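You operate a simulated robot arm through the tools that you are given. There is no shell and no other tool. Be economical: measure what you need, move in short steps, check, and stop when the job is done.

Carry out the task below with a simulated robot arm. There is one attempt and no reset: what you move stays moved.

Task
Nest the lot 9 reducer, try the green ring on it and tray it.
Fine: ring back on its peg; ring goes down to the shoulder is PASS, ring stops is REWORK; stand it in the tray; the other reducers stay. Hand force only on the gauges. Drop and damage nothing, leave nothing switched on.
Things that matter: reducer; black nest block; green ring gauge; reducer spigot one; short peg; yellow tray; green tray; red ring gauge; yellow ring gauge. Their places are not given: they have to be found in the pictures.

The check looks at the end state, three seconds after you hand in, the way a careful person would. Anything else that was tipped, shoved, dropped, spilled or broken makes it a failure.

Robot
A 7-joint arm with a two-finger parallel gripper, fixed in place. Base frame: the origin is at the foot of the arm, x ahead of it, y to its left, z up; the work surface is at about z = 800. Units: mm, rad, N and s.
With the tool pointing down near the work surface it reaches from about 300 to 700 mm from the base axis. Its first joint turns from -1.152 to 1.152 rad. Payload 1.57 kg.
Tool frame: the origin (TCP) lies between the finger pads and is the grasp point; the fingertips stand 30 mm ahead of it; z points along the fingers, y is the line along which they close. The gripper opens to 110 mm. The fingers are 24 mm wide and 12 mm thick; the gripper's body (48 by 112 mm) begins 78 mm behind the TCP.
Orientation is told as [roll, pitch, yaw] about the base's x, y, z axes, in that order, counted from this pose: with the fingers straight down and closing along the base's y, the tool's x points along the base's -x, its y along +y and its z along -z.

Tools
- The arm moves only by the tool move_arm. Its argument "increments" is a list of rows, each a list of 7 numbers: the turn, a rotation vector about the base's x, y, z in degrees, then the shift along the base's x, y, z in mm, then the opening in per cent of the stroke, from 0 (shut) to 100 (fully open). In form: [[rx, ry, rz, x, y, z, gripper], ...]. A call has 1 to 20 rows; each row is the pose to reach, as a shift and turn from the pose commanded when the call began. Each row takes 0.2 s and may step no farther than 50 mm and 0.15 rad from the row before; otherwise, or with a gripper value out of range, the whole call is refused. A pose out of reach is approached as far as the arm can. The call stops where the force on the tool passes 40 N (or 10 N more than at its start, if that is more) or the arm is blocked; 0.2 s more then pass. The fingers move at their own pace (about 108 mm/s each) and stop on an object; they squeeze with about 43 N. The grip force told is the motor's: it shows also when the fingers shut on nothing. Time passes only in rows, and 0.2 s behind the last, so rows that repeat a pose let the fingers close. It gives the time, the measured TCP pose, the force on the tool (base axes), the opening and the grip force at its end, in the units of the frame above (readings bear some noise), and new pictures: "views" is both (left out), scene, wrist or none.
- Cameras (640 x 400 px; columns grow to the right, rows downward): "scene" is fixed at [177, -412.9, 1392.5]; the picture's right is [0.66, -0.76, 0.00], its down [-0.54, -0.47, -0.70] and it looks along [0.53, 0.46, -0.71] (base axes); focal length 304 px, centre (320, 200). "wrist" rides on the gripper at [-36, 0, -80] in the tool frame; the picture's right is [0.00, -1.00, 0.00], its down [0.97, 0.00, -0.24] and it looks along [0.24, 0.00, 0.97] (tool axes); focal length 218 px, centre (320, 200).
- measure_at(camera, pixels): for up to 12 pixels [column, row] of the newest picture of that camera ("zoom" is the newest enlarged one), the place [x, y, z] in the base frame of the surface seen there, good to about 2 mm, but the place of the scene camera against the robot may be out by one fixed shift of up to 12 mm in any direction. The clock stands still meanwhile.
- enlarge(camera, box): a new picture of the part [left, top, right, bottom] of that camera's present view, enlarged. The clock stands still meanwhile.
- job_done(): hands the job in; it is judged then, once.

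Work in short steps. Measure before you move; look again where a grasp or a placing could have gone wrong, and mend it. You have 80 turns and 150 pictures in all, those below and enlarged ones among them. Open the gripper and draw the arm clear of the work before you hand the job in, unless the task says otherwise; then end with one line.

The tools are called after ">>>" as name(argument=value, ...) on one line, values as JSON. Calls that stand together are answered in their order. move_arm: Moves the arm, as the interface text tells. Its arguments: {"type":"object","properties":{"increments":{"type":"array","items":{"type":"array","items":{"type":"number"}}},"views":{"type":"string","enum":["both","scene","wrist","none"]}},"required":["increments"]} The other tools are called the same way: measure_at (camera, pixels) gives the place of the surface under pixels of a picture; enlarge (camera, box) takes an enlarged picture of a part of a camera's view; job_done () hands the job in.

At the start:

```text
time_s: 0.0
tcp_pos: [330.7, -139.7, 1166.2]
tcp_rot: [0.001, 0.001, 0.001]
contact_force: [-0.1, -0.6, 0.2]
gripper_width: 110.0
gripper_force: 0.1
```

scene: 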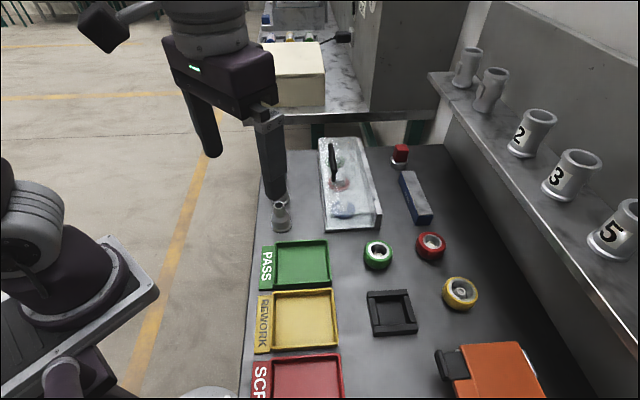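
wrist: 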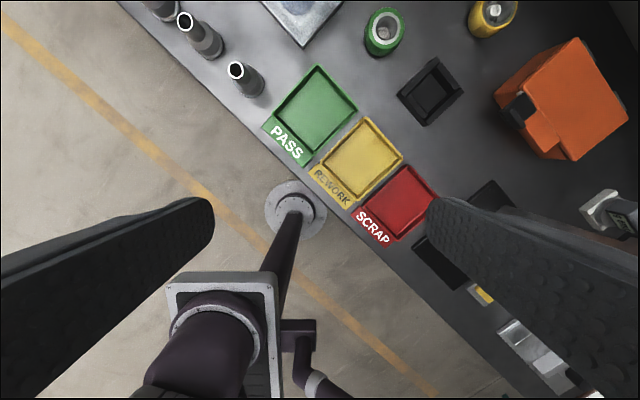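

The scene shows reducers at the upper left of the bench (about 281,215) and numbered parts on the shelf. I'll enlarge these to find the lot 9 one.

>>> enlarge(camera="scene", box=[230, 130, 490, 300])

>>> enlarge(camera="wrist", box=[130, 0, 290, 100])

>>> enlarge(camera="scene", box=[430, 30, 640, 270])

```text
2.35 times, centred on (360, 215) of scene
```

zoom: 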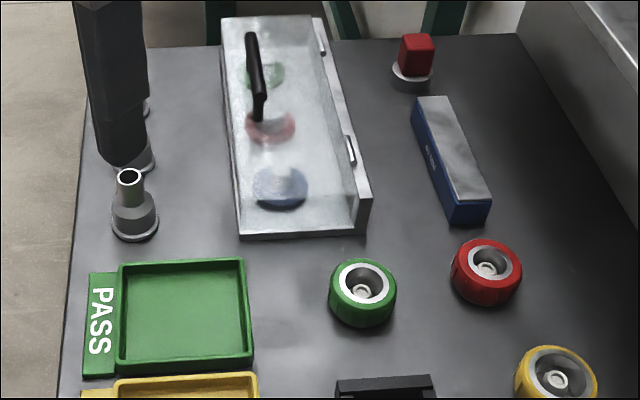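

```text
4.00 times, centred on (210, 50) of wrist
```

zoom: 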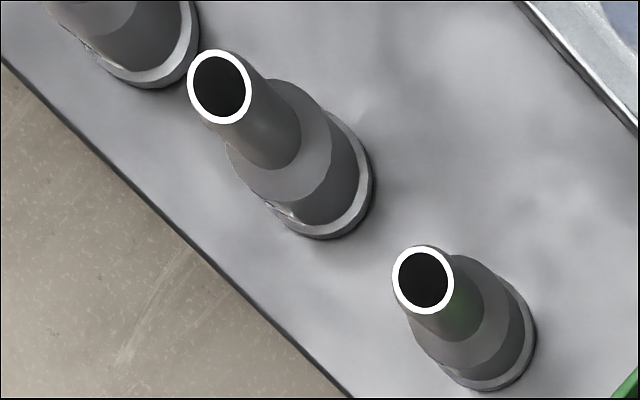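

```text
1.67 times, centred on (535, 150) of scene
```

zoom: 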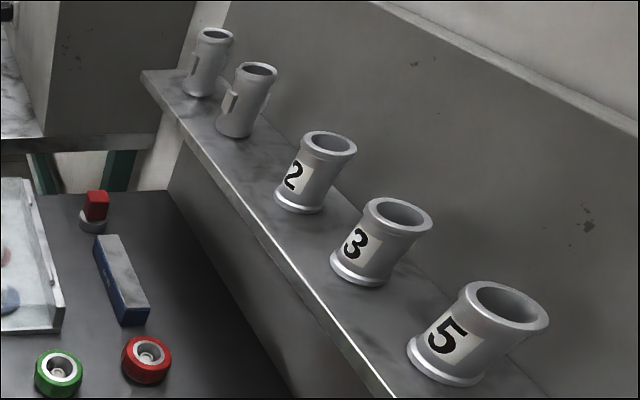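

Three reducers stand at the left edge of the bench. I'll measure the main places and then look at the reducers from the side.

>>> measure_at(camera="scene", pixels=[[281, 203], [281, 226], [378, 246], [378, 254], [302, 263], [304, 320], [391, 312], [430, 240], [461, 290], [345, 215], [400, 150], [375, 268]])

>>> measure_at(camera="wrist", pixels=[[229, 72], [236, 64], [258, 92], [178, 19], [218, 50], [160, 15], [383, 32], [430, 90], [385, 12], [383, 40], [315, 110], [365, 160]])

```text
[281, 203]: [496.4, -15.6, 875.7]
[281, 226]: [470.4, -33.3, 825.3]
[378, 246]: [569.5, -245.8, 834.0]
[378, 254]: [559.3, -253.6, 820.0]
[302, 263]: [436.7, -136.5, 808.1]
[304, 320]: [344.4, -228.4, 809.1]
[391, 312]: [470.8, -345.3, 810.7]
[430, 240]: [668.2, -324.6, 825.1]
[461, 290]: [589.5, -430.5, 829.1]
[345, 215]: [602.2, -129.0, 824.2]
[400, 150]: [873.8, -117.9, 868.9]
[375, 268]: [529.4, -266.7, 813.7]
```

```text
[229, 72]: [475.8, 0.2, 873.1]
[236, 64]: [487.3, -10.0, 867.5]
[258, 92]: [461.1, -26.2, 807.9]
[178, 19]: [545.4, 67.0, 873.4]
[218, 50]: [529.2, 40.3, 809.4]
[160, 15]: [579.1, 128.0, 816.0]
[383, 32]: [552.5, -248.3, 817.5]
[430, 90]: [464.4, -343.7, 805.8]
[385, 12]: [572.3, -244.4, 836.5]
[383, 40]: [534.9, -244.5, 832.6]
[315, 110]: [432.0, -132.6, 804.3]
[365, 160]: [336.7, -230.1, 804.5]
```

I'll swing the arm to the left so the scene camera can see the three reducers, and so the wrist camera sees them from another side.

>>> move_arm(increments=[[0, 0, 0, 0, 48, 0, 100], [0, 0, 0, 0, 96, 0, 100], [0, 0, 0, 0, 144, 0, 100], [0, 0, 0, 0, 192, -20, 100], [0, 0, 0, 0, 240, -40, 100], [0, 0, 0, 0, 285, -60, 100]])

```text
refused: row 4 steps farther than a row can; nothing moved
```

Row 4 stepped 52 mm, so I'll shorten the steps.

>>> move_arm(increments=[[0, 0, 0, 0, 45, 0, 100], [0, 0, 0, 0, 90, 0, 100], [0, 0, 0, 0, 135, 0, 100], [0, 0, 0, 0, 180, -20, 100], [0, 0, 0, 0, 225, -40, 100], [0, 0, 0, 0, 270, -60, 100]])

```text
time_s: 1.4
tcp_pos: [330.4, 130.2, 1107.6]
tcp_rot: [0.001, 0.0, -0.001]
contact_force: [-0.4, -0.8, -0.7]
gripper_width: 110.1
gripper_force: 0.0
```

scene: 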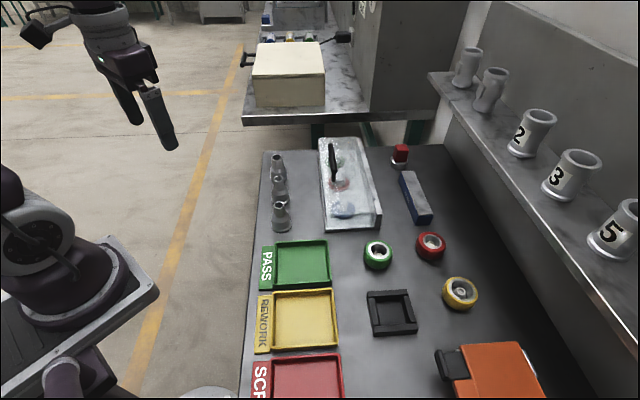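
wrist: 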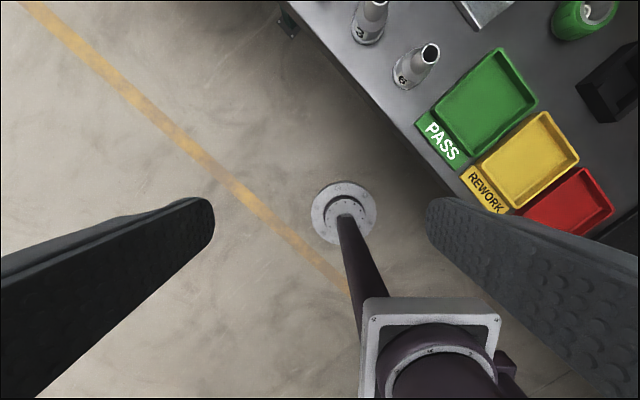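

The wrist view shows numbers on the reducers at (400,80) and (360,33). I'll enlarge both and move +x so the third comes into view afterwards.

>>> enlarge(camera="wrist", box=[330, 0, 458, 100])

>>> enlarge(camera="scene", box=[255, 140, 351, 240])

>>> move_arm(increments=[[0, 0, 0, 40, 0, 0, 100], [0, 0, 0, 80, 0, 0, 100], [0, 0, 0, 120, 0, 0, 100]], views="wrist")

```text
4.00 times, centred on (394, 50) of wrist
```

zoom: 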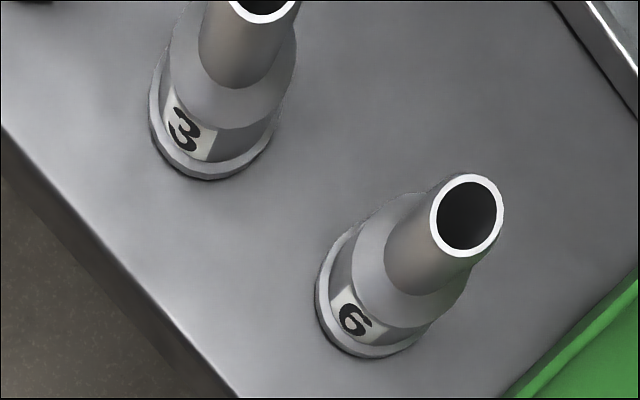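

```text
4.00 times, centred on (303, 190) of scene
```

zoom: 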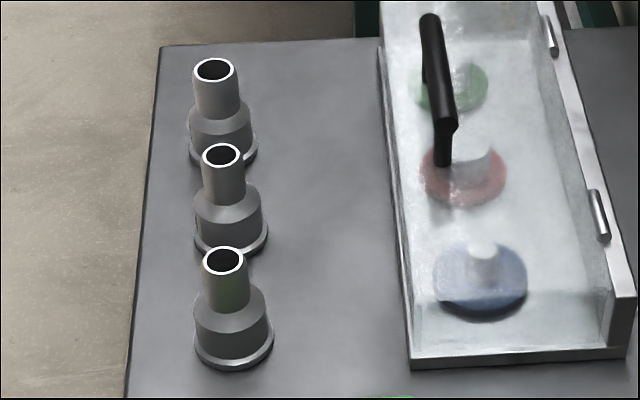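

```text
time_s: 2.2
tcp_pos: [452.5, 128.0, 1108.5]
tcp_rot: [-0.002, -0.001, 0.003]
contact_force: [0.5, 0.5, 0.2]
gripper_width: 110.3
gripper_force: 0.0
```

wrist: 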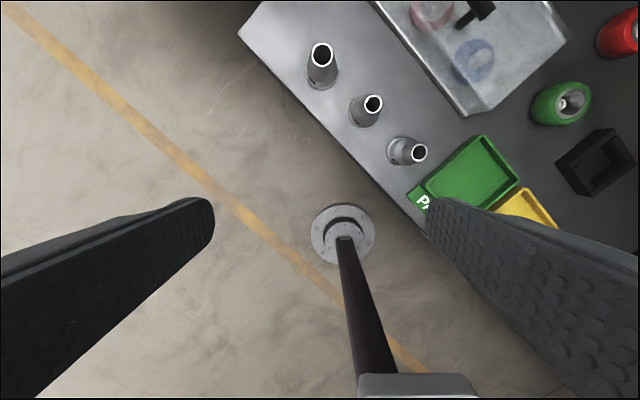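

Two labels read 3 and maybe 6 (or 9), so I need a better view. I'll lower and back the wrist camera to look at all three from the robot's side.

>>> enlarge(camera="wrist", box=[290, 30, 450, 180])

>>> move_arm(increments=[[0, -8, 0, -40, 0, -20, 100], [0, -16, 0, -80, 0, -40, 100], [0, -24, 0, -110, 0, -60, 100], [0, -30, 0, -120, 0, -80, 100]], views="wrist")

```text
2.67 times, centred on (370, 105) of wrist
```

zoom: 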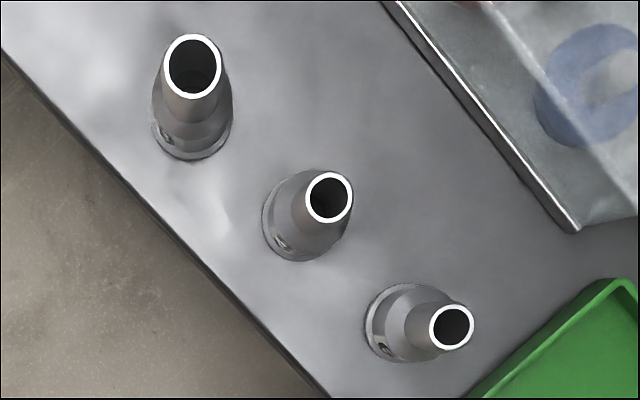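

```text
time_s: 3.2
tcp_pos: [332.6, 134.8, 1077.6]
tcp_rot: [0.134, -0.404, -0.021]
contact_force: [0.1, 0.5, 1.0]
gripper_width: 110.0
gripper_force: 0.1
out of reach, approached as far as the arm can: row 3, 4
```

wrist: 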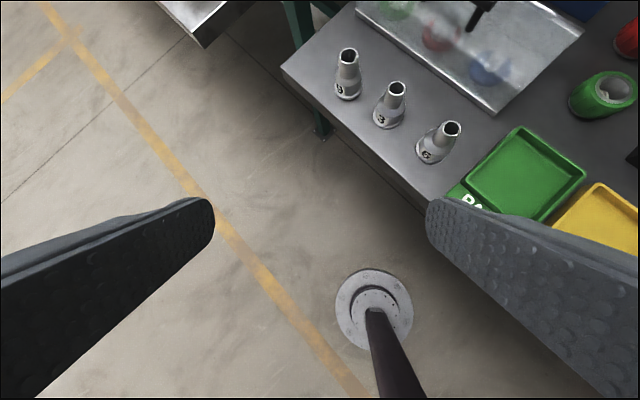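

Now all three labels are visible near (340,90), (383,122) and (428,155); I'll enlarge them.

>>> enlarge(camera="wrist", box=[325, 40, 389, 104])

>>> enlarge(camera="wrist", box=[405, 110, 469, 174])

>>> measure_at(camera="wrist", pixels=[[348, 48], [348, 99], [337, 92], [347, 65], [396, 82], [388, 127], [348, 54], [452, 123], [430, 160]])

```text
6.25 times, centred on (357, 72) of wrist
```

zoom: 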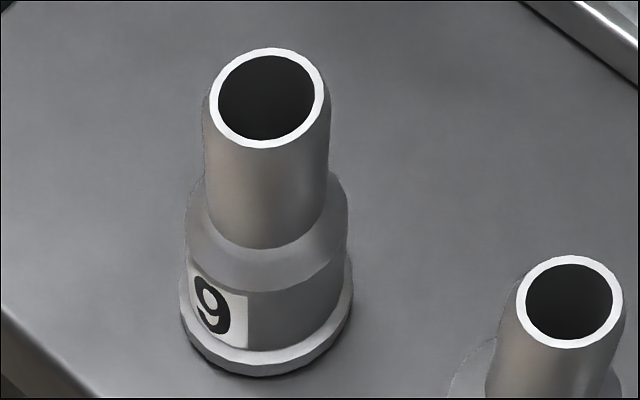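

```text
6.25 times, centred on (437, 142) of wrist
```

zoom: 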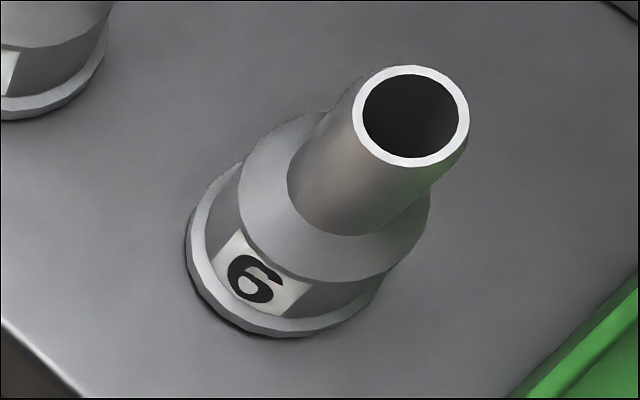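

```text
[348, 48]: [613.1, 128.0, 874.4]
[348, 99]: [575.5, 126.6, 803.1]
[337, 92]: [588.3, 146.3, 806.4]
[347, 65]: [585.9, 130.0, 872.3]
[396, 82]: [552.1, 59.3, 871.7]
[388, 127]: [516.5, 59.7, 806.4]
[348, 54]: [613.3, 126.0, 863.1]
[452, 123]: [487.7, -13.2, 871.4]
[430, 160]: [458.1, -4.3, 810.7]
```

The farthest reducer is lot 9, upright, at about (600,128) with its top at z≈873. Next I'll level the tool again and go look at the nest and the green ring from above.

>>> move_arm(increments=[[0, 7, 0, 30, 0, 20, 100], [0, 14, 0, 60, 0, 40, 100], [0, 21, 0, 90, 0, 50, 100], [0, 28, 0, 100, 0, 50, 100], [0, 30, 0, 110, -40, 50, 100], [0, 30, 0, 110, -80, 50, 100], [0, 30, 0, 110, -120, 50, 100], [0, 30, 0, 110, -160, 50, 100], [0, 30, 0, 110, -200, 50, 100], [0, 30, 0, 110, -245, 50, 100], [0, 30, 0, 110, -290, 50, 100], [0, 30, 0, 110, -330, 30, 100], [0, 30, 0, 110, -360, 0, 100]], views="wrist")

```text
time_s: 6.0
tcp_pos: [439.3, -233.4, 1024.5]
tcp_rot: [0.001, 0.0, 0.001]
contact_force: [0.6, 0.3, 0.2]
gripper_width: 110.0
gripper_force: 0.1
out of reach, approached as far as the arm can: row 1, 2
```

wrist: 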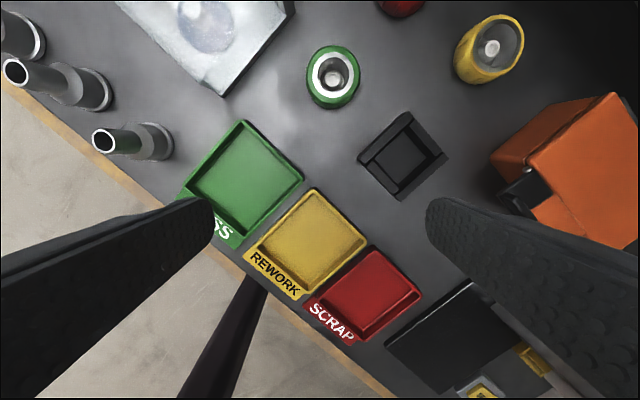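

The tool is level again. I'll enlarge the nest at (402,155) and the green ring at (332,77).

>>> enlarge(camera="wrist", box=[350, 100, 456, 206])

>>> measure_at(camera="zoom", pixels=[[320, 210], [180, 180], [300, 60], [440, 150], [580, 300], [340, 440], [200, 370], [80, 290], [350, 370], [250, 200], [420, 260], [320, 100]])

>>> enlarge(camera="wrist", box=[290, 35, 376, 121])

>>> measure_at(camera="wrist", pixels=[[334, 50], [313, 75], [357, 75], [334, 102], [333, 78], [332, 96], [318, 65], [350, 62], [334, 56], [246, 178], [303, 243], [334, 66]])

```text
3.77 times, centred on (403, 153) of wrist
```

zoom: 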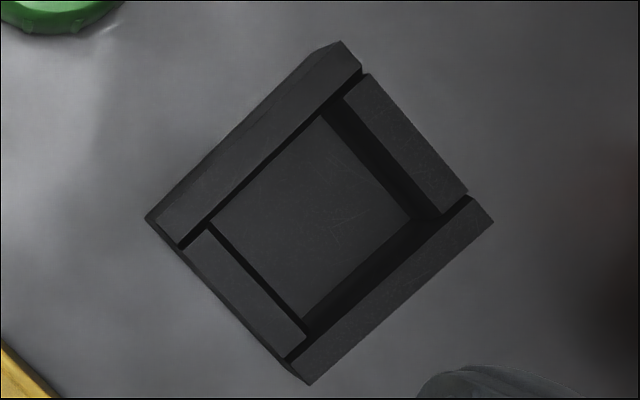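

```text
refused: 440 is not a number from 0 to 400
```

```text
4.65 times, centred on (333, 78) of wrist
```

zoom: 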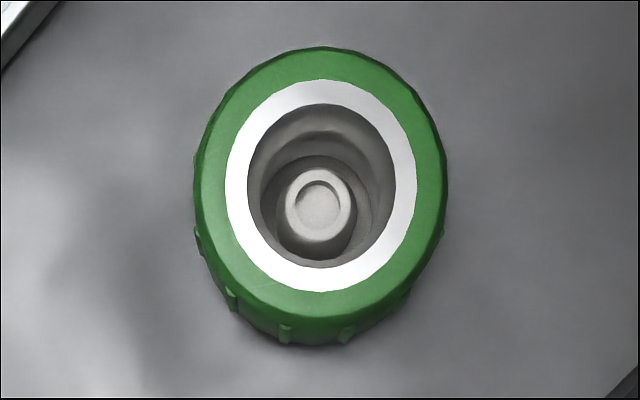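

```text
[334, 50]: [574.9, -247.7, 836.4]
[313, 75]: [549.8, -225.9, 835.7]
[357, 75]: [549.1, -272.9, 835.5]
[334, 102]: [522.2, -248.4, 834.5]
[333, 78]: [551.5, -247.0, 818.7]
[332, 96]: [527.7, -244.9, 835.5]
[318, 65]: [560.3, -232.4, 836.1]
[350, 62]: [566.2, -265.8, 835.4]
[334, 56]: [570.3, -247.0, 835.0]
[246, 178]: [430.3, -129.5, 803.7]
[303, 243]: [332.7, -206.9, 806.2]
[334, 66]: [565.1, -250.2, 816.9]
```

The ring stands at about (550,-248), top z≈836, on a peg about z 819. Next I'll measure the nest walls and floor.

>>> measure_at(camera="wrist", pixels=[[400.3, 157], [387, 138], [425.5, 138], [423, 177], [383, 175.5], [376, 158], [403, 134], [425, 157], [398.5, 182], [395, 150], [407, 160], [440, 158]])

>>> measure_at(camera="wrist", pixels=[[377, 152], [397.5, 131.5], [412, 133], [436, 155], [404, 191], [427, 167], [371, 169], [394, 191], [361, 158], [408, 116], [446, 155], [400, 198]])

```text
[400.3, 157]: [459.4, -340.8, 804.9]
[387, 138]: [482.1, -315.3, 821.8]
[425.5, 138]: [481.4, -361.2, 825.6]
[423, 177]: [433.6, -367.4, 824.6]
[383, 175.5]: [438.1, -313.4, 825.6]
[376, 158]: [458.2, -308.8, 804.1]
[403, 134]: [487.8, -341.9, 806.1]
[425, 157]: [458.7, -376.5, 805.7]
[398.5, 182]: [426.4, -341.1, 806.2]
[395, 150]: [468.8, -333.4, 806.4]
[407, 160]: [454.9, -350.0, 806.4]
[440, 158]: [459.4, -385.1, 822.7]
```

```text
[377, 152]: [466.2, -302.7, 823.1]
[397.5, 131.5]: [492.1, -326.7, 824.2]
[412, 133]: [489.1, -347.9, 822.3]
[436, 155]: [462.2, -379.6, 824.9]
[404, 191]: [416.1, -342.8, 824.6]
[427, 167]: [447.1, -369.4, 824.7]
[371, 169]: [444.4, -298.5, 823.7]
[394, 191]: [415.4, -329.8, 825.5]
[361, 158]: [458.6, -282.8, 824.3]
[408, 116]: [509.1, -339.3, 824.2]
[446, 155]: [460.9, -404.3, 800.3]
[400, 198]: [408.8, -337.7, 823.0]
```

The nest pocket centre is about (459,-338), floor z≈805, wall tops z≈824, so the fingers must stay above the walls. I'll go above the lot 9 reducer to measure its profile.

>>> move_arm(increments=[[0, 0, 0, 18, 40, 0, 100], [0, 0, 0, 36, 80, 0, 100], [0, 0, 0, 54, 120, 0, 100], [0, 0, 0, 72, 160, 0, 100], [0, 0, 0, 90, 200, 0, 80], [0, 0, 0, 108, 240, 0, 60], [0, 0, 0, 126, 280, 0, 55], [0, 0, 0, 144, 320, 0, 55], [0, 0, 0, 155, 358, 0, 55]], views="wrist")

```text
time_s: 8.0
tcp_pos: [595.9, 127.4, 1025.4]
tcp_rot: [-0.001, -0.001, -0.002]
contact_force: [0.0, -0.2, 0.1]
gripper_width: 60.6
gripper_force: 0.0
```

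wrist: 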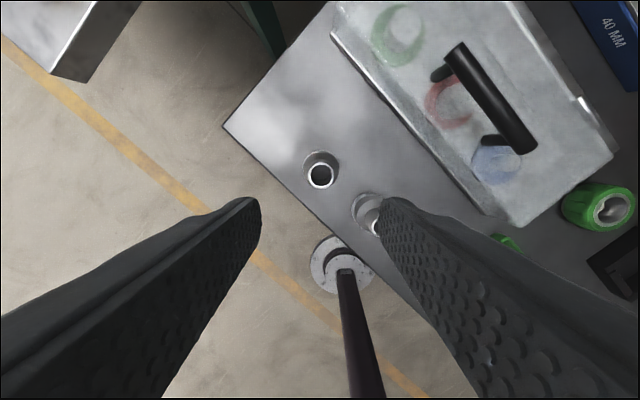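

The lot 9 reducer is at (320,172). I'll enlarge it and measure its rim and flange.

>>> enlarge(camera="wrist", box=[288, 140, 352, 204])

>>> measure_at(camera="wrist", pixels=[[309, 175], [332, 175], [320, 163], [320, 186.5], [304, 170], [338, 168], [321, 154], [320, 158], [306, 165], [321, 151]])

```text
6.25 times, centred on (320, 172) of wrist
```

zoom: 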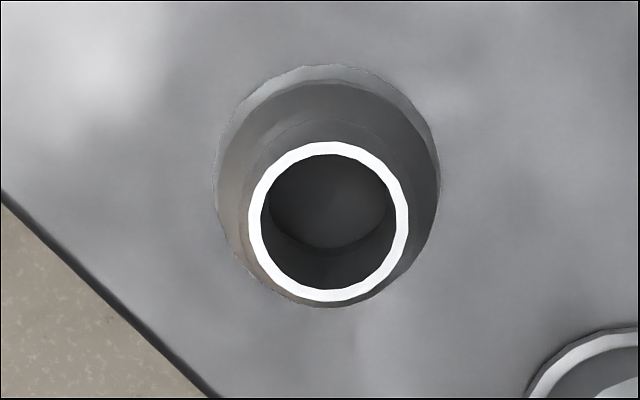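

```text
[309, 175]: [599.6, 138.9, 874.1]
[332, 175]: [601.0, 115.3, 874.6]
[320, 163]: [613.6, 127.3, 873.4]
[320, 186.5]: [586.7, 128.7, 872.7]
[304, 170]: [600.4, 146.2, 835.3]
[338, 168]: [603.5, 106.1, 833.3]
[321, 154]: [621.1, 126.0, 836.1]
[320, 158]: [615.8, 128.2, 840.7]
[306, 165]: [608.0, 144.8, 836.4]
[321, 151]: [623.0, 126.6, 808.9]
```

The spigot rim centre is (600,127.5), OD about 26 mm, on a body of OD about 40 mm with its top at z≈835. I'll grip the spigot with the fingertips just above the shoulder (TCP z≈873).

>>> move_arm(increments=[[0, 0, 0, 4, 0, -45, 55], [0, 0, 0, 4, 0, -90, 55], [0, 0, 0, 4, 0, -130, 55], [0, 0, 0, 4, 0, -152, 55], [0, 0, 0, 4, 0, -152, 55]])

```text
time_s: 9.2
tcp_pos: [600.6, 127.4, 875.2]
tcp_rot: [0.0, 0.0, 0.0]
contact_force: [-0.9, -0.3, 0.1]
gripper_width: 60.7
gripper_force: 0.0
```

scene: 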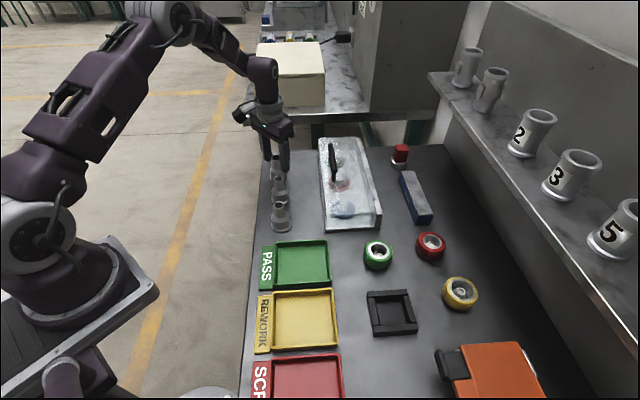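
wrist: 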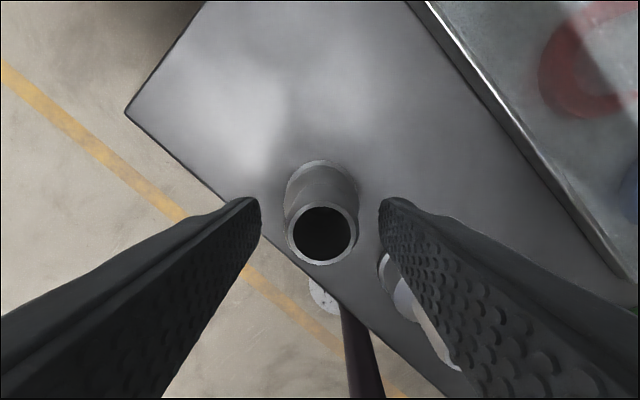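

The spigot sits centred between the fingers in the wrist view (322,233). I'll close and check the grip.

>>> move_arm(increments=[[0, 0, 0, 0, 0, 0, 20], [0, 0, 0, 0, 0, 0, 10], [0, 0, 0, 0, 0, 0, 10], [0, 0, 0, 0, 0, 0, 10]], views="none")

>>> move_arm(increments=[[0, 0, 0, 0, 0, 10, 10], [0, 0, 0, 0, 0, 40, 10], [0, 0, 0, 0, 0, 80, 10]])

```text
time_s: 10.2
tcp_pos: [600.1, 126.5, 875.5]
tcp_rot: [0.001, 0.001, 0.0]
contact_force: [0.1, 0.0, 0.1]
gripper_width: 30.4
gripper_force: 39.2
```

```text
time_s: 11.0
tcp_pos: [599.3, 126.7, 954.3]
tcp_rot: [0.001, 0.002, 0.002]
contact_force: [0.9, 0.2, -2.8]
gripper_width: 30.4
gripper_force: 39.6
```

scene: 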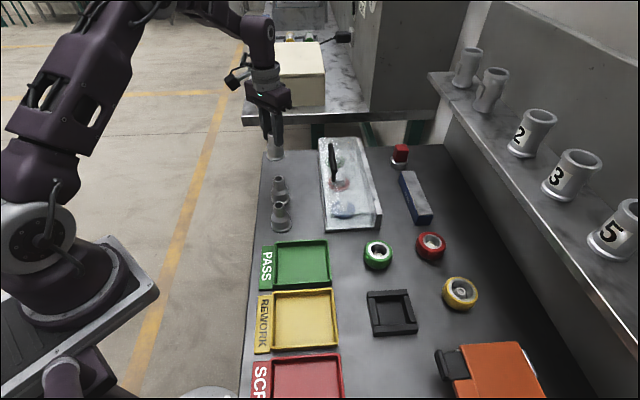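
wrist: 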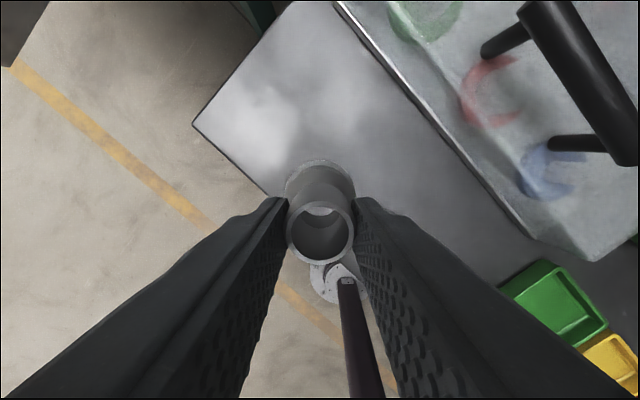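

The grip holds (39 N, 30.4 mm). I'll raise it well clear and carry it to above the nest.

>>> move_arm(increments=[[0, 0, 0, 0, 0, 45, 10], [0, 0, 0, 0, 0, 80, 10], [0, 0, 0, -13, -43, 80, 10], [0, 0, 0, -26, -86, 80, 10], [0, 0, 0, -39, -129, 80, 10], [0, 0, 0, -52, -172, 80, 10], [0, 0, 0, -65, -215, 80, 10], [0, 0, 0, -78, -258, 80, 10], [0, 0, 0, -91, -301, 80, 10], [0, 0, 0, -104, -344, 80, 10], [0, 0, 0, -117, -387, 80, 10], [0, 0, 0, -130, -430, 80, 10], [0, 0, 0, -141, -465, 80, 10], [0, 0, 0, -141, -465, 40, 10], [0, 0, 0, -141, -465, 0, 10]])

```text
time_s: 14.2
tcp_pos: [459.3, -337.0, 956.5]
tcp_rot: [-0.001, 0.001, -0.003]
contact_force: [0.5, -1.0, -3.3]
gripper_width: 30.2
gripper_force: 39.7
```

scene: 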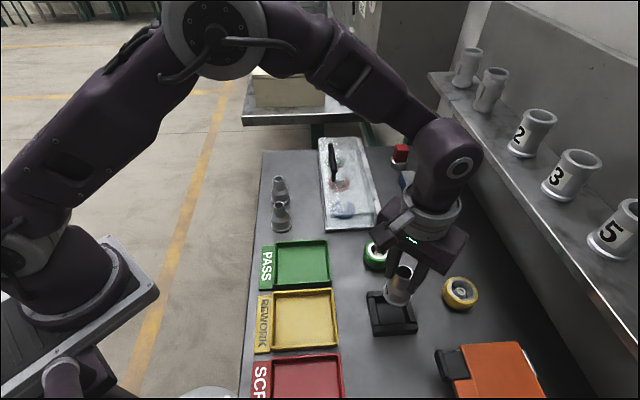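
wrist: 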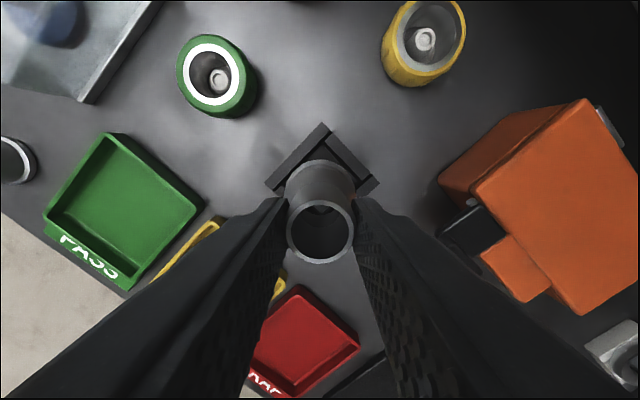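

The reducer hangs over the nest. I'll re-measure the visible nest corners to refine the centre.

>>> enlarge(camera="wrist", box=[256, 115, 388, 205])

>>> measure_at(camera="wrist", pixels=[[270, 183], [320, 128], [375, 183], [300, 155], [345, 155], [332, 141], [283, 187], [365, 180], [290, 160], [352, 158]])

```text
4.44 times, centred on (322, 160) of wrist
```

zoom: 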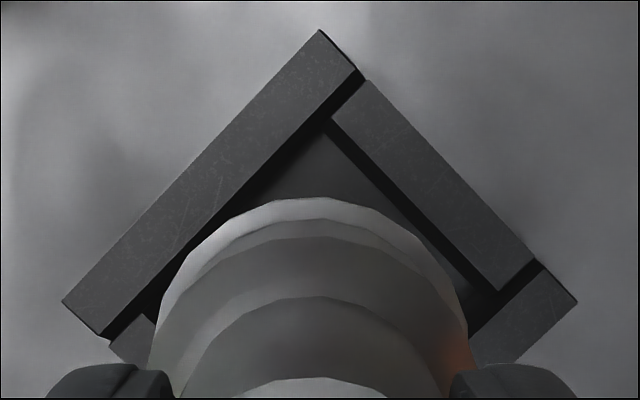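

```text
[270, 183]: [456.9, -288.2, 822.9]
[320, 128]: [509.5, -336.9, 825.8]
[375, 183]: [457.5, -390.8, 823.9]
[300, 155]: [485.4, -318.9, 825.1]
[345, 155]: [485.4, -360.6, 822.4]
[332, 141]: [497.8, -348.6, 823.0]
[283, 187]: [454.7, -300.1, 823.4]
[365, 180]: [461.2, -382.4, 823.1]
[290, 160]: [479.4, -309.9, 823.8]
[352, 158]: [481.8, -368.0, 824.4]
```

Computed from the inner edges, the pocket is about 57 mm square and centred at (460,-340), so I'll shift (+1,-2.5) and lower nearly to the floor.

>>> move_arm(increments=[[0, 0, 0, 1, -2.5, 0, 10], [0, 0, 0, 1, -2.5, -30, 10], [0, 0, 0, 1, -2.5, -50, 10], [0, 0, 0, 1, -2.5, -62, 10], [0, 0, 0, 1, -2.5, -70, 10]])

```text
time_s: 15.4
tcp_pos: [458.6, -337.7, 884.1]
tcp_rot: [0.0, 0.002, 0.0]
contact_force: [-0.5, -1.4, -2.2]
gripper_width: 30.3
gripper_force: 39.9
```

scene: 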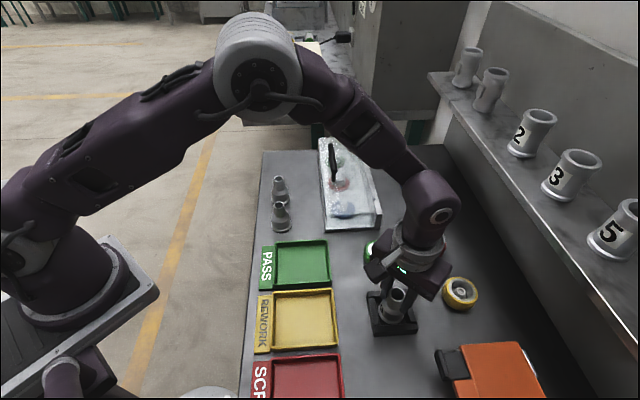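
wrist: 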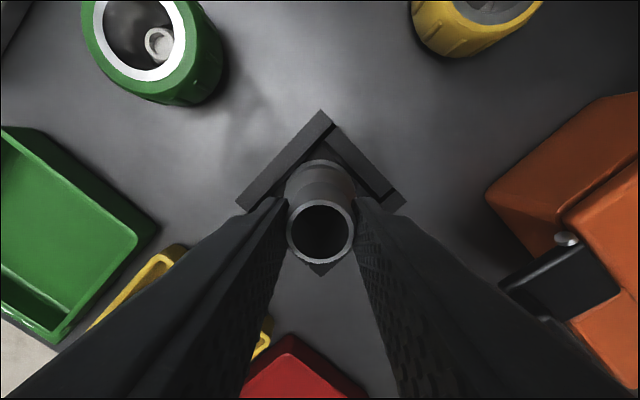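

It is inside the pocket with no contact. I'll lower in small steps until the floor is felt.

>>> move_arm(increments=[[0, 0, 0, 0, 0, -2, 10], [0, 0, 0, 0, 0, -3.5, 10], [0, 0, 0, 0, 0, -4.5, 10], [0, 0, 0, 0, 0, -5, 10]], views="none")

```text
time_s: 16.4
tcp_pos: [458.8, -339.5, 879.9]
tcp_rot: [-0.003, -0.004, 0.0]
contact_force: [-3.6, 1.2, 35.3]
gripper_width: 30.5
gripper_force: 39.0
```

The floor is felt (35 N). I'll ease up half a millimetre, release and rise straight up.

>>> move_arm(increments=[[0, 0, 0, 0, 0, 0.6, 10], [0, 0, 0, 0, 0, 0.8, 35], [0, 0, 0, 0, 0, 0.8, 60], [0, 0, 0, 0, 0, 0.8, 60], [0, 0, 0, 0, 0, 40, 60], [0, 0, 0, 0, 0, 80, 60], [0, 0, 0, 0, 0, 120, 60]])

```text
time_s: 18.0
tcp_pos: [458.2, -338.0, 998.6]
tcp_rot: [0.001, -0.001, 0.0]
contact_force: [0.1, -0.3, 0.2]
gripper_width: 65.9
gripper_force: 0.0
```

scene: 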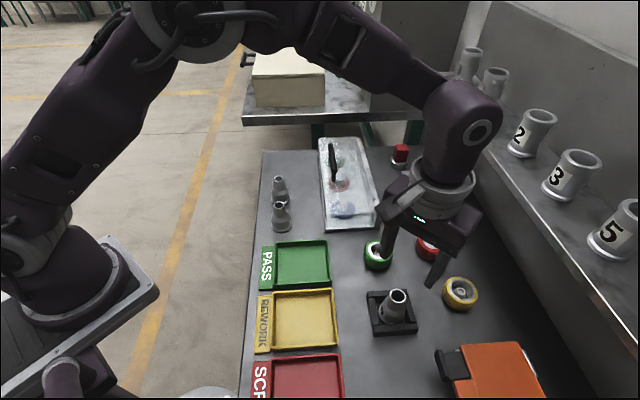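
wrist: 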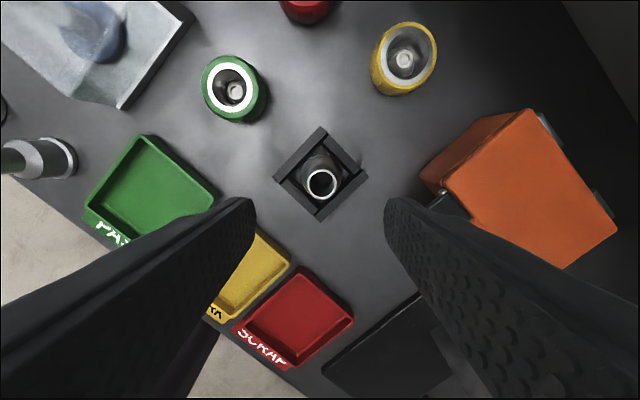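

The reducer stands in the nest. I'll measure its spigot rim and enlarge for uprightness, then go to above the green ring.

>>> enlarge(camera="wrist", box=[270, 120, 374, 224])

>>> measure_at(camera="wrist", pixels=[[309, 185], [335, 185], [321, 171.5], [321, 199], [311, 178], [331, 194]])

>>> move_arm(increments=[[0, 0, 0, 35, 33, 0, 75], [0, 0, 0, 70, 66, 0, 75], [0, 0, 0, 90, 92, 0, 75]], views="wrist")

```text
3.85 times, centred on (322, 172) of wrist
```

zoom: 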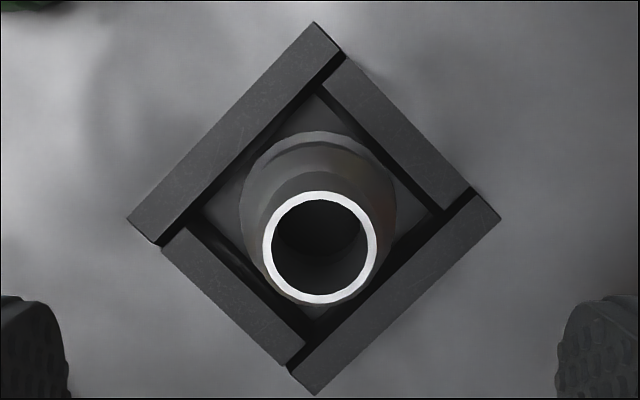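

```text
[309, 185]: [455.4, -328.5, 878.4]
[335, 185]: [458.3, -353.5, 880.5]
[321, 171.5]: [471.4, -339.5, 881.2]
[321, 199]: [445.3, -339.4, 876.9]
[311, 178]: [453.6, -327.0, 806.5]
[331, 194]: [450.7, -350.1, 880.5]
```

```text
time_s: 18.8
tcp_pos: [552.0, -245.6, 998.5]
tcp_rot: [0.0, 0.001, -0.001]
contact_force: [0.6, 0.3, -0.5]
gripper_width: 82.5
gripper_force: 0.0
```

wrist: 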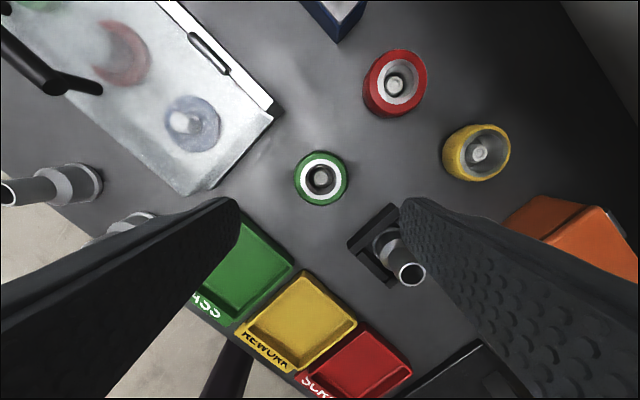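

The reducer stands upright with the spigot centre about (459,-340). Now I'll enlarge the green ring at (321,179) to get its centre.

>>> enlarge(camera="wrist", box=[281, 139, 361, 219])

>>> measure_at(camera="wrist", pixels=[[298, 180], [345, 180], [321, 154], [321, 203], [320, 179], [308, 180], [335, 180], [321, 167], [321, 193], [326, 184]])

```text
5.00 times, centred on (321, 179) of wrist
```

zoom: 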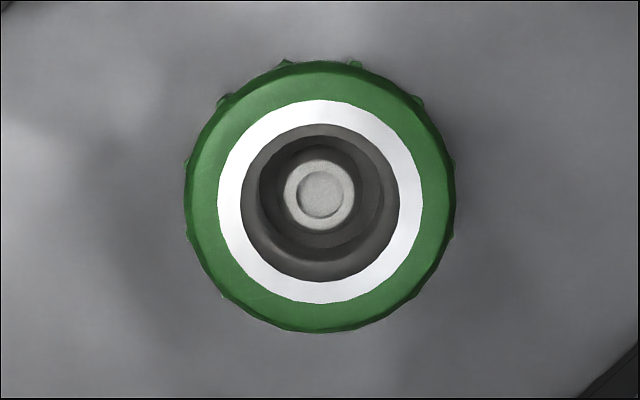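

```text
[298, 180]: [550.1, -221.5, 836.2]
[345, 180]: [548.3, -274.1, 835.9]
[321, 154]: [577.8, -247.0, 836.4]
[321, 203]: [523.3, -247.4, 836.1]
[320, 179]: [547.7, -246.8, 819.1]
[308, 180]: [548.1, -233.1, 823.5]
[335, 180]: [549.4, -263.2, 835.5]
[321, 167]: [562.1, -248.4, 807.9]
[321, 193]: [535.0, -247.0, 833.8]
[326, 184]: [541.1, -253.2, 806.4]
```

The ring's centre is about 1 mm from below the TCP, its top z≈836, OD≈54 mm. I'll lower around it to TCP z≈838 with the fingers opened to 82 mm.

>>> move_arm(increments=[[0, 0, 0, -0.7, -1.5, -45, 75], [0, 0, 0, -0.7, -1.5, -90, 75], [0, 0, 0, -0.7, -1.5, -125, 75], [0, 0, 0, -0.7, -1.5, -148, 75], [0, 0, 0, -0.7, -1.5, -160, 75]])

```text
time_s: 20.0
tcp_pos: [550.2, -248.2, 838.9]
tcp_rot: [0.0, 0.0, -0.001]
contact_force: [0.6, -0.7, 0.8]
gripper_width: 82.5
gripper_force: 0.0
```

scene: 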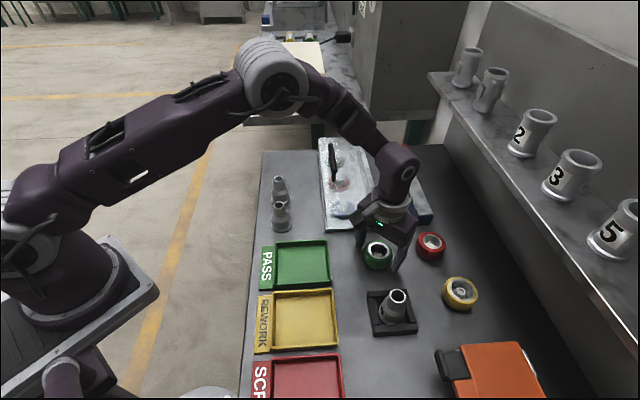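
wrist: 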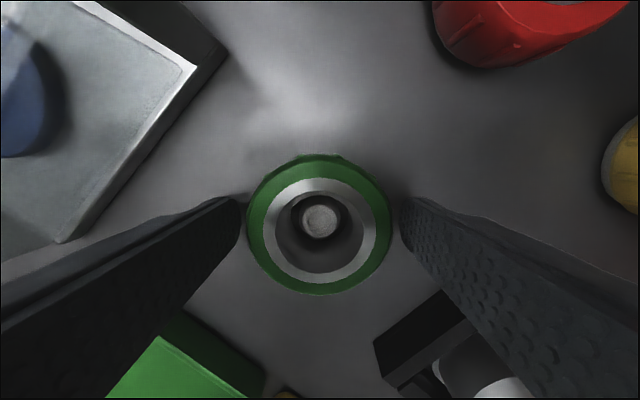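

The ring is between the fingers, centred in the same way the reducer was. I'll close on it.

>>> move_arm(increments=[[0, 0, 0, 0, 0, 0, 58], [0, 0, 0, 0, 0, 0, 50], [0, 0, 0, 0, 0, 0, 40], [0, 0, 0, 0, 0, 0, 40], [0, 0, 0, 0, 0, 0, 40]], views="wrist")

```text
time_s: 21.2
tcp_pos: [551.1, -246.5, 839.1]
tcp_rot: [-0.001, 0.001, 0.002]
contact_force: [0.9, 0.4, 0.0]
gripper_width: 61.1
gripper_force: 42.6
```

wrist: 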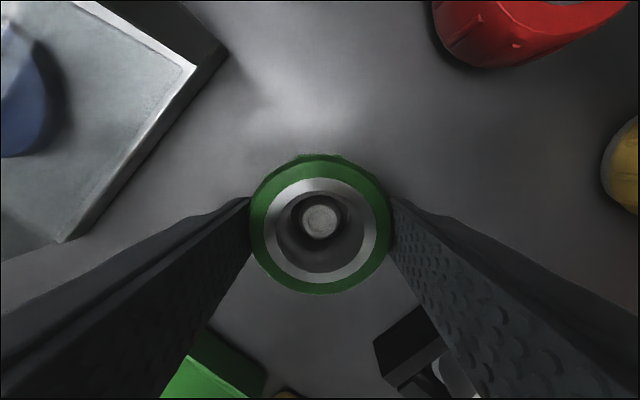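

The ring is gripped (61 mm, 43 N). I'll lift it straight up 120 mm and check.

>>> move_arm(increments=[[0, 0, 0, 0, 0, 8, 40], [0, 0, 0, 0, 0, 30, 40], [0, 0, 0, 0, 0, 70, 40], [0, 0, 0, 0, 0, 120, 40]])

```text
time_s: 22.2
tcp_pos: [547.6, -249.6, 963.7]
tcp_rot: [0.002, 0.001, -0.001]
contact_force: [-0.3, 0.6, -1.9]
gripper_width: 61.2
gripper_force: 42.6
```

scene: 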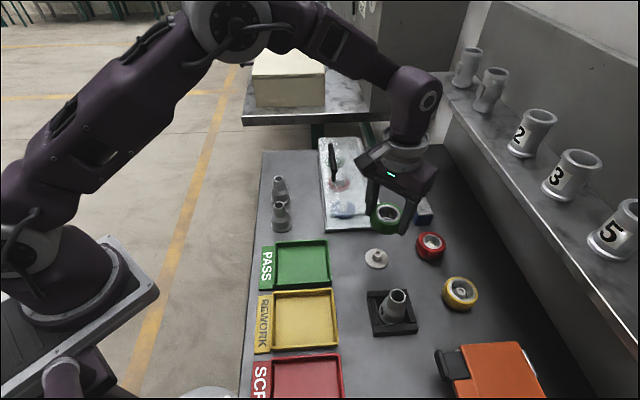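
wrist: 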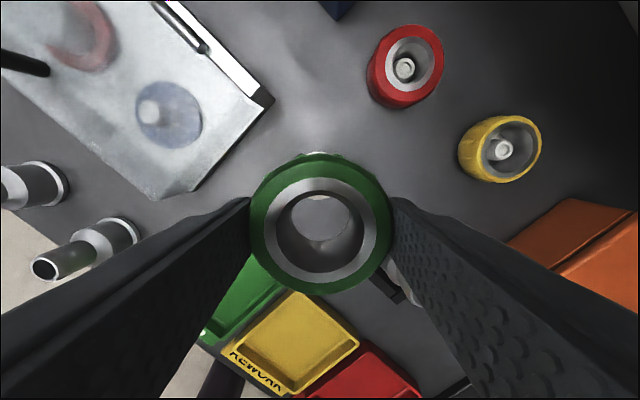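

The ring came free and its short peg is visible at scene (376,257). I'll measure the peg for later, and carry the ring to above the spigot.

>>> enlarge(camera="scene", box=[340, 180, 420, 280])

>>> measure_at(camera="scene", pixels=[[376, 249], [376, 255], [376, 264], [367, 258], [386, 258], [376, 268], [383, 228], [370, 330], [397, 295]])

>>> move_arm(increments=[[0, 0, 0, -22, -22, 0, 40], [0, 0, 0, -45, -45, 0, 40], [0, 0, 0, -67, -67, 0, 40], [0, 0, 0, -89, -90.5, 0, 40], [0, 0, 0, -89, -90.5, 0, 40]])

```text
4.00 times, centred on (380, 230) of scene
```

zoom: 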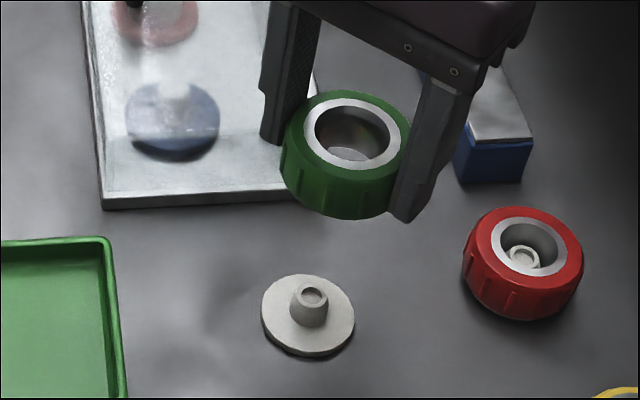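

```text
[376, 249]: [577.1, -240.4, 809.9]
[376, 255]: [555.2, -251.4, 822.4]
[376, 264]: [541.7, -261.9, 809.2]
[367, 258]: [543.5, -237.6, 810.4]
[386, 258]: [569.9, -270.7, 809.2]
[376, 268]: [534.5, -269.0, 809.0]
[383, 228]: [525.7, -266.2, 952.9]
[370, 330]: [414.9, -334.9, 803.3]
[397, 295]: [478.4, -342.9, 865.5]
```

```text
time_s: 23.4
tcp_pos: [461.1, -340.7, 959.6]
tcp_rot: [0.0, 0.0, 0.001]
contact_force: [-0.3, -0.4, -1.8]
gripper_width: 61.2
gripper_force: 42.6
```

scene: 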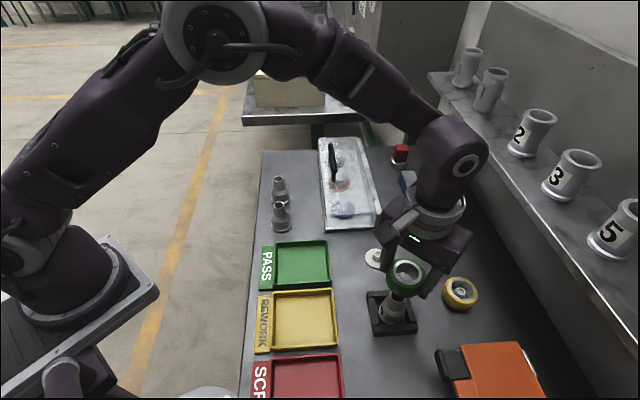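
wrist: 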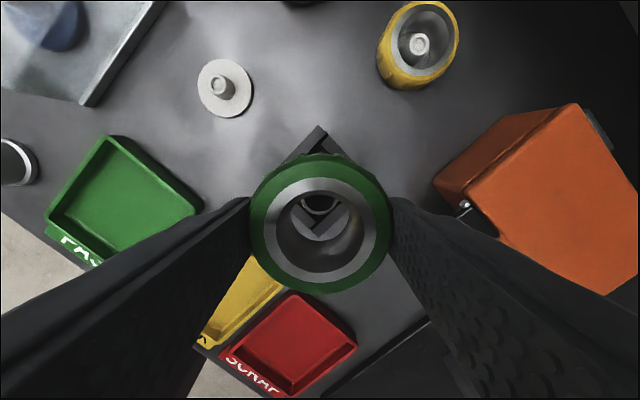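

The ring is over the spigot; I'll enlarge through the bore at (320,220) to check alignment, and measure the peg now that it is in the wrist view (225,88).

>>> enlarge(camera="wrist", box=[245, 150, 395, 300])

>>> measure_at(camera="wrist", pixels=[[218, 86], [224, 61], [225, 113], [198, 88], [252, 88], [240, 105], [320, 205], [305, 205], [335, 205], [320, 213], [320, 184], [320, 285]])

```text
2.67 times, centred on (320, 225) of wrist
```

zoom: 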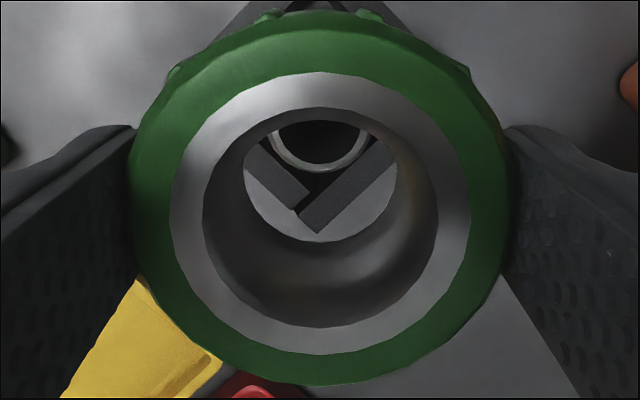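

```text
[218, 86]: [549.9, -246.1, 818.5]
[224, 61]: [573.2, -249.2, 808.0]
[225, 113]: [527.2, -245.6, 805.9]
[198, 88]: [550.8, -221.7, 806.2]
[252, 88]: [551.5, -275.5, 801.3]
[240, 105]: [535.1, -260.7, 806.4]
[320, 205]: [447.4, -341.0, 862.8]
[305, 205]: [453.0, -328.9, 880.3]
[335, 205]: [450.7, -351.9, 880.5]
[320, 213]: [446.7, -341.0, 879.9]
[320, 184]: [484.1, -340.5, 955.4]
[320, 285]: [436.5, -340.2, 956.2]
```

The spigot appears about 1.6 mm nearer (−x) and about 0.5 mm to +y of the ring axis. I'll correct that and lower to just above the rim for another look.

>>> move_arm(increments=[[0, 0, 0, -1.6, 0.5, -15, 40], [0, 0, 0, -1.6, 0.5, -30, 40], [0, 0, 0, -1.6, 0.5, -38, 40], [0, 0, 0, -1.6, 0.5, -38, 40]])

>>> enlarge(camera="wrist", box=[245, 150, 395, 300])

>>> enlarge(camera="scene", box=[360, 245, 450, 345])

```text
time_s: 24.4
tcp_pos: [459.4, -340.0, 922.7]
tcp_rot: [0.0, 0.0, 0.0]
contact_force: [0.1, 0.2, -2.4]
gripper_width: 61.2
gripper_force: 43.2
```

scene: 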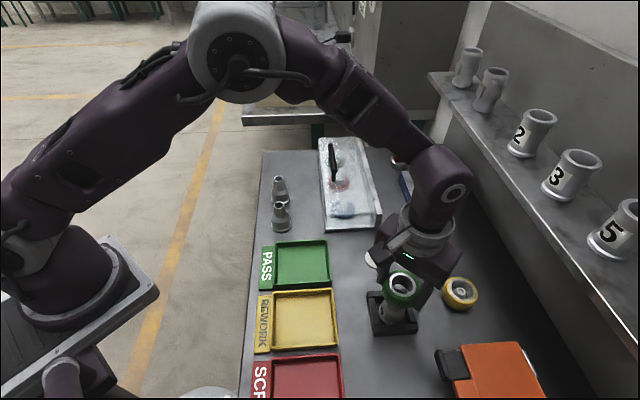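
wrist: 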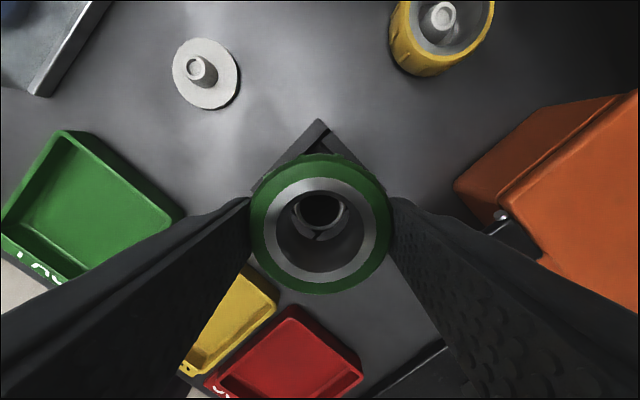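

```text
2.67 times, centred on (320, 225) of wrist
```

zoom: 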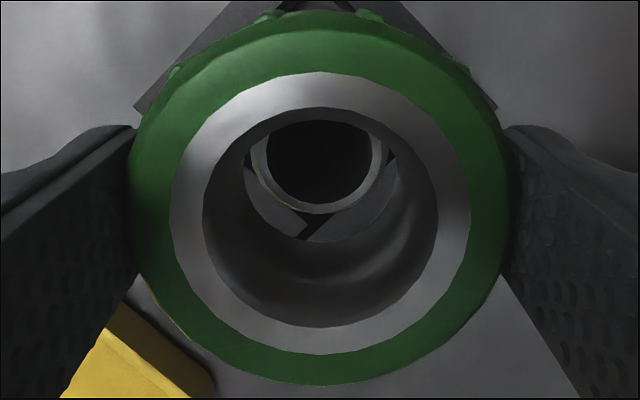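

```text
4.00 times, centred on (405, 295) of scene
```

zoom: 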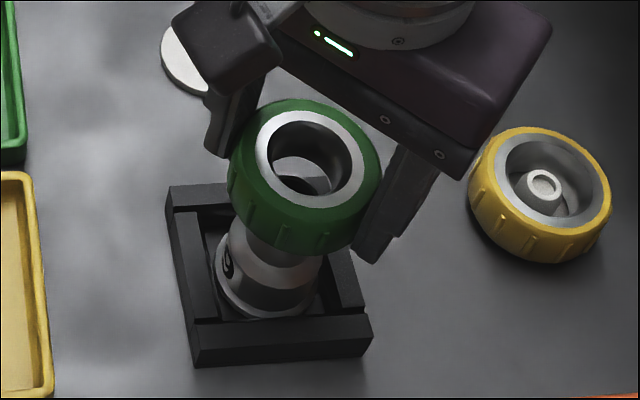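

The rim looks about 0.7 mm to +y and slightly +x of the bore axis. I'll correct and lower gently through the rim height, checking force.

>>> move_arm(increments=[[0, 0, 0, 0.8, 0.7, -4, 40], [0, 0, 0, 0.8, 0.7, -7, 40], [0, 0, 0, 0.8, 0.7, -9, 40], [0, 0, 0, 0.8, 0.7, -11, 40]], views="wrist")

>>> enlarge(camera="wrist", box=[245, 150, 395, 300])

```text
time_s: 25.4
tcp_pos: [459.2, -339.1, 911.2]
tcp_rot: [0.0, 0.0, -0.001]
contact_force: [0.7, 0.7, -2.9]
gripper_width: 61.3
gripper_force: 42.9
```

wrist: 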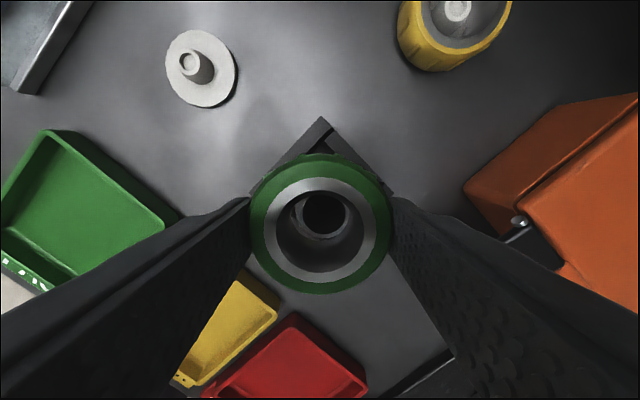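

```text
2.67 times, centred on (320, 225) of wrist
```

zoom: 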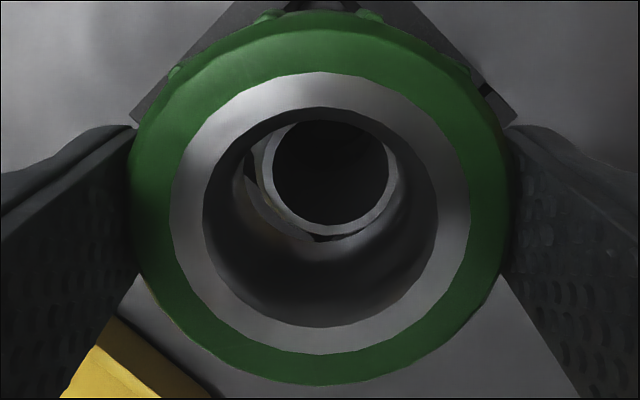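

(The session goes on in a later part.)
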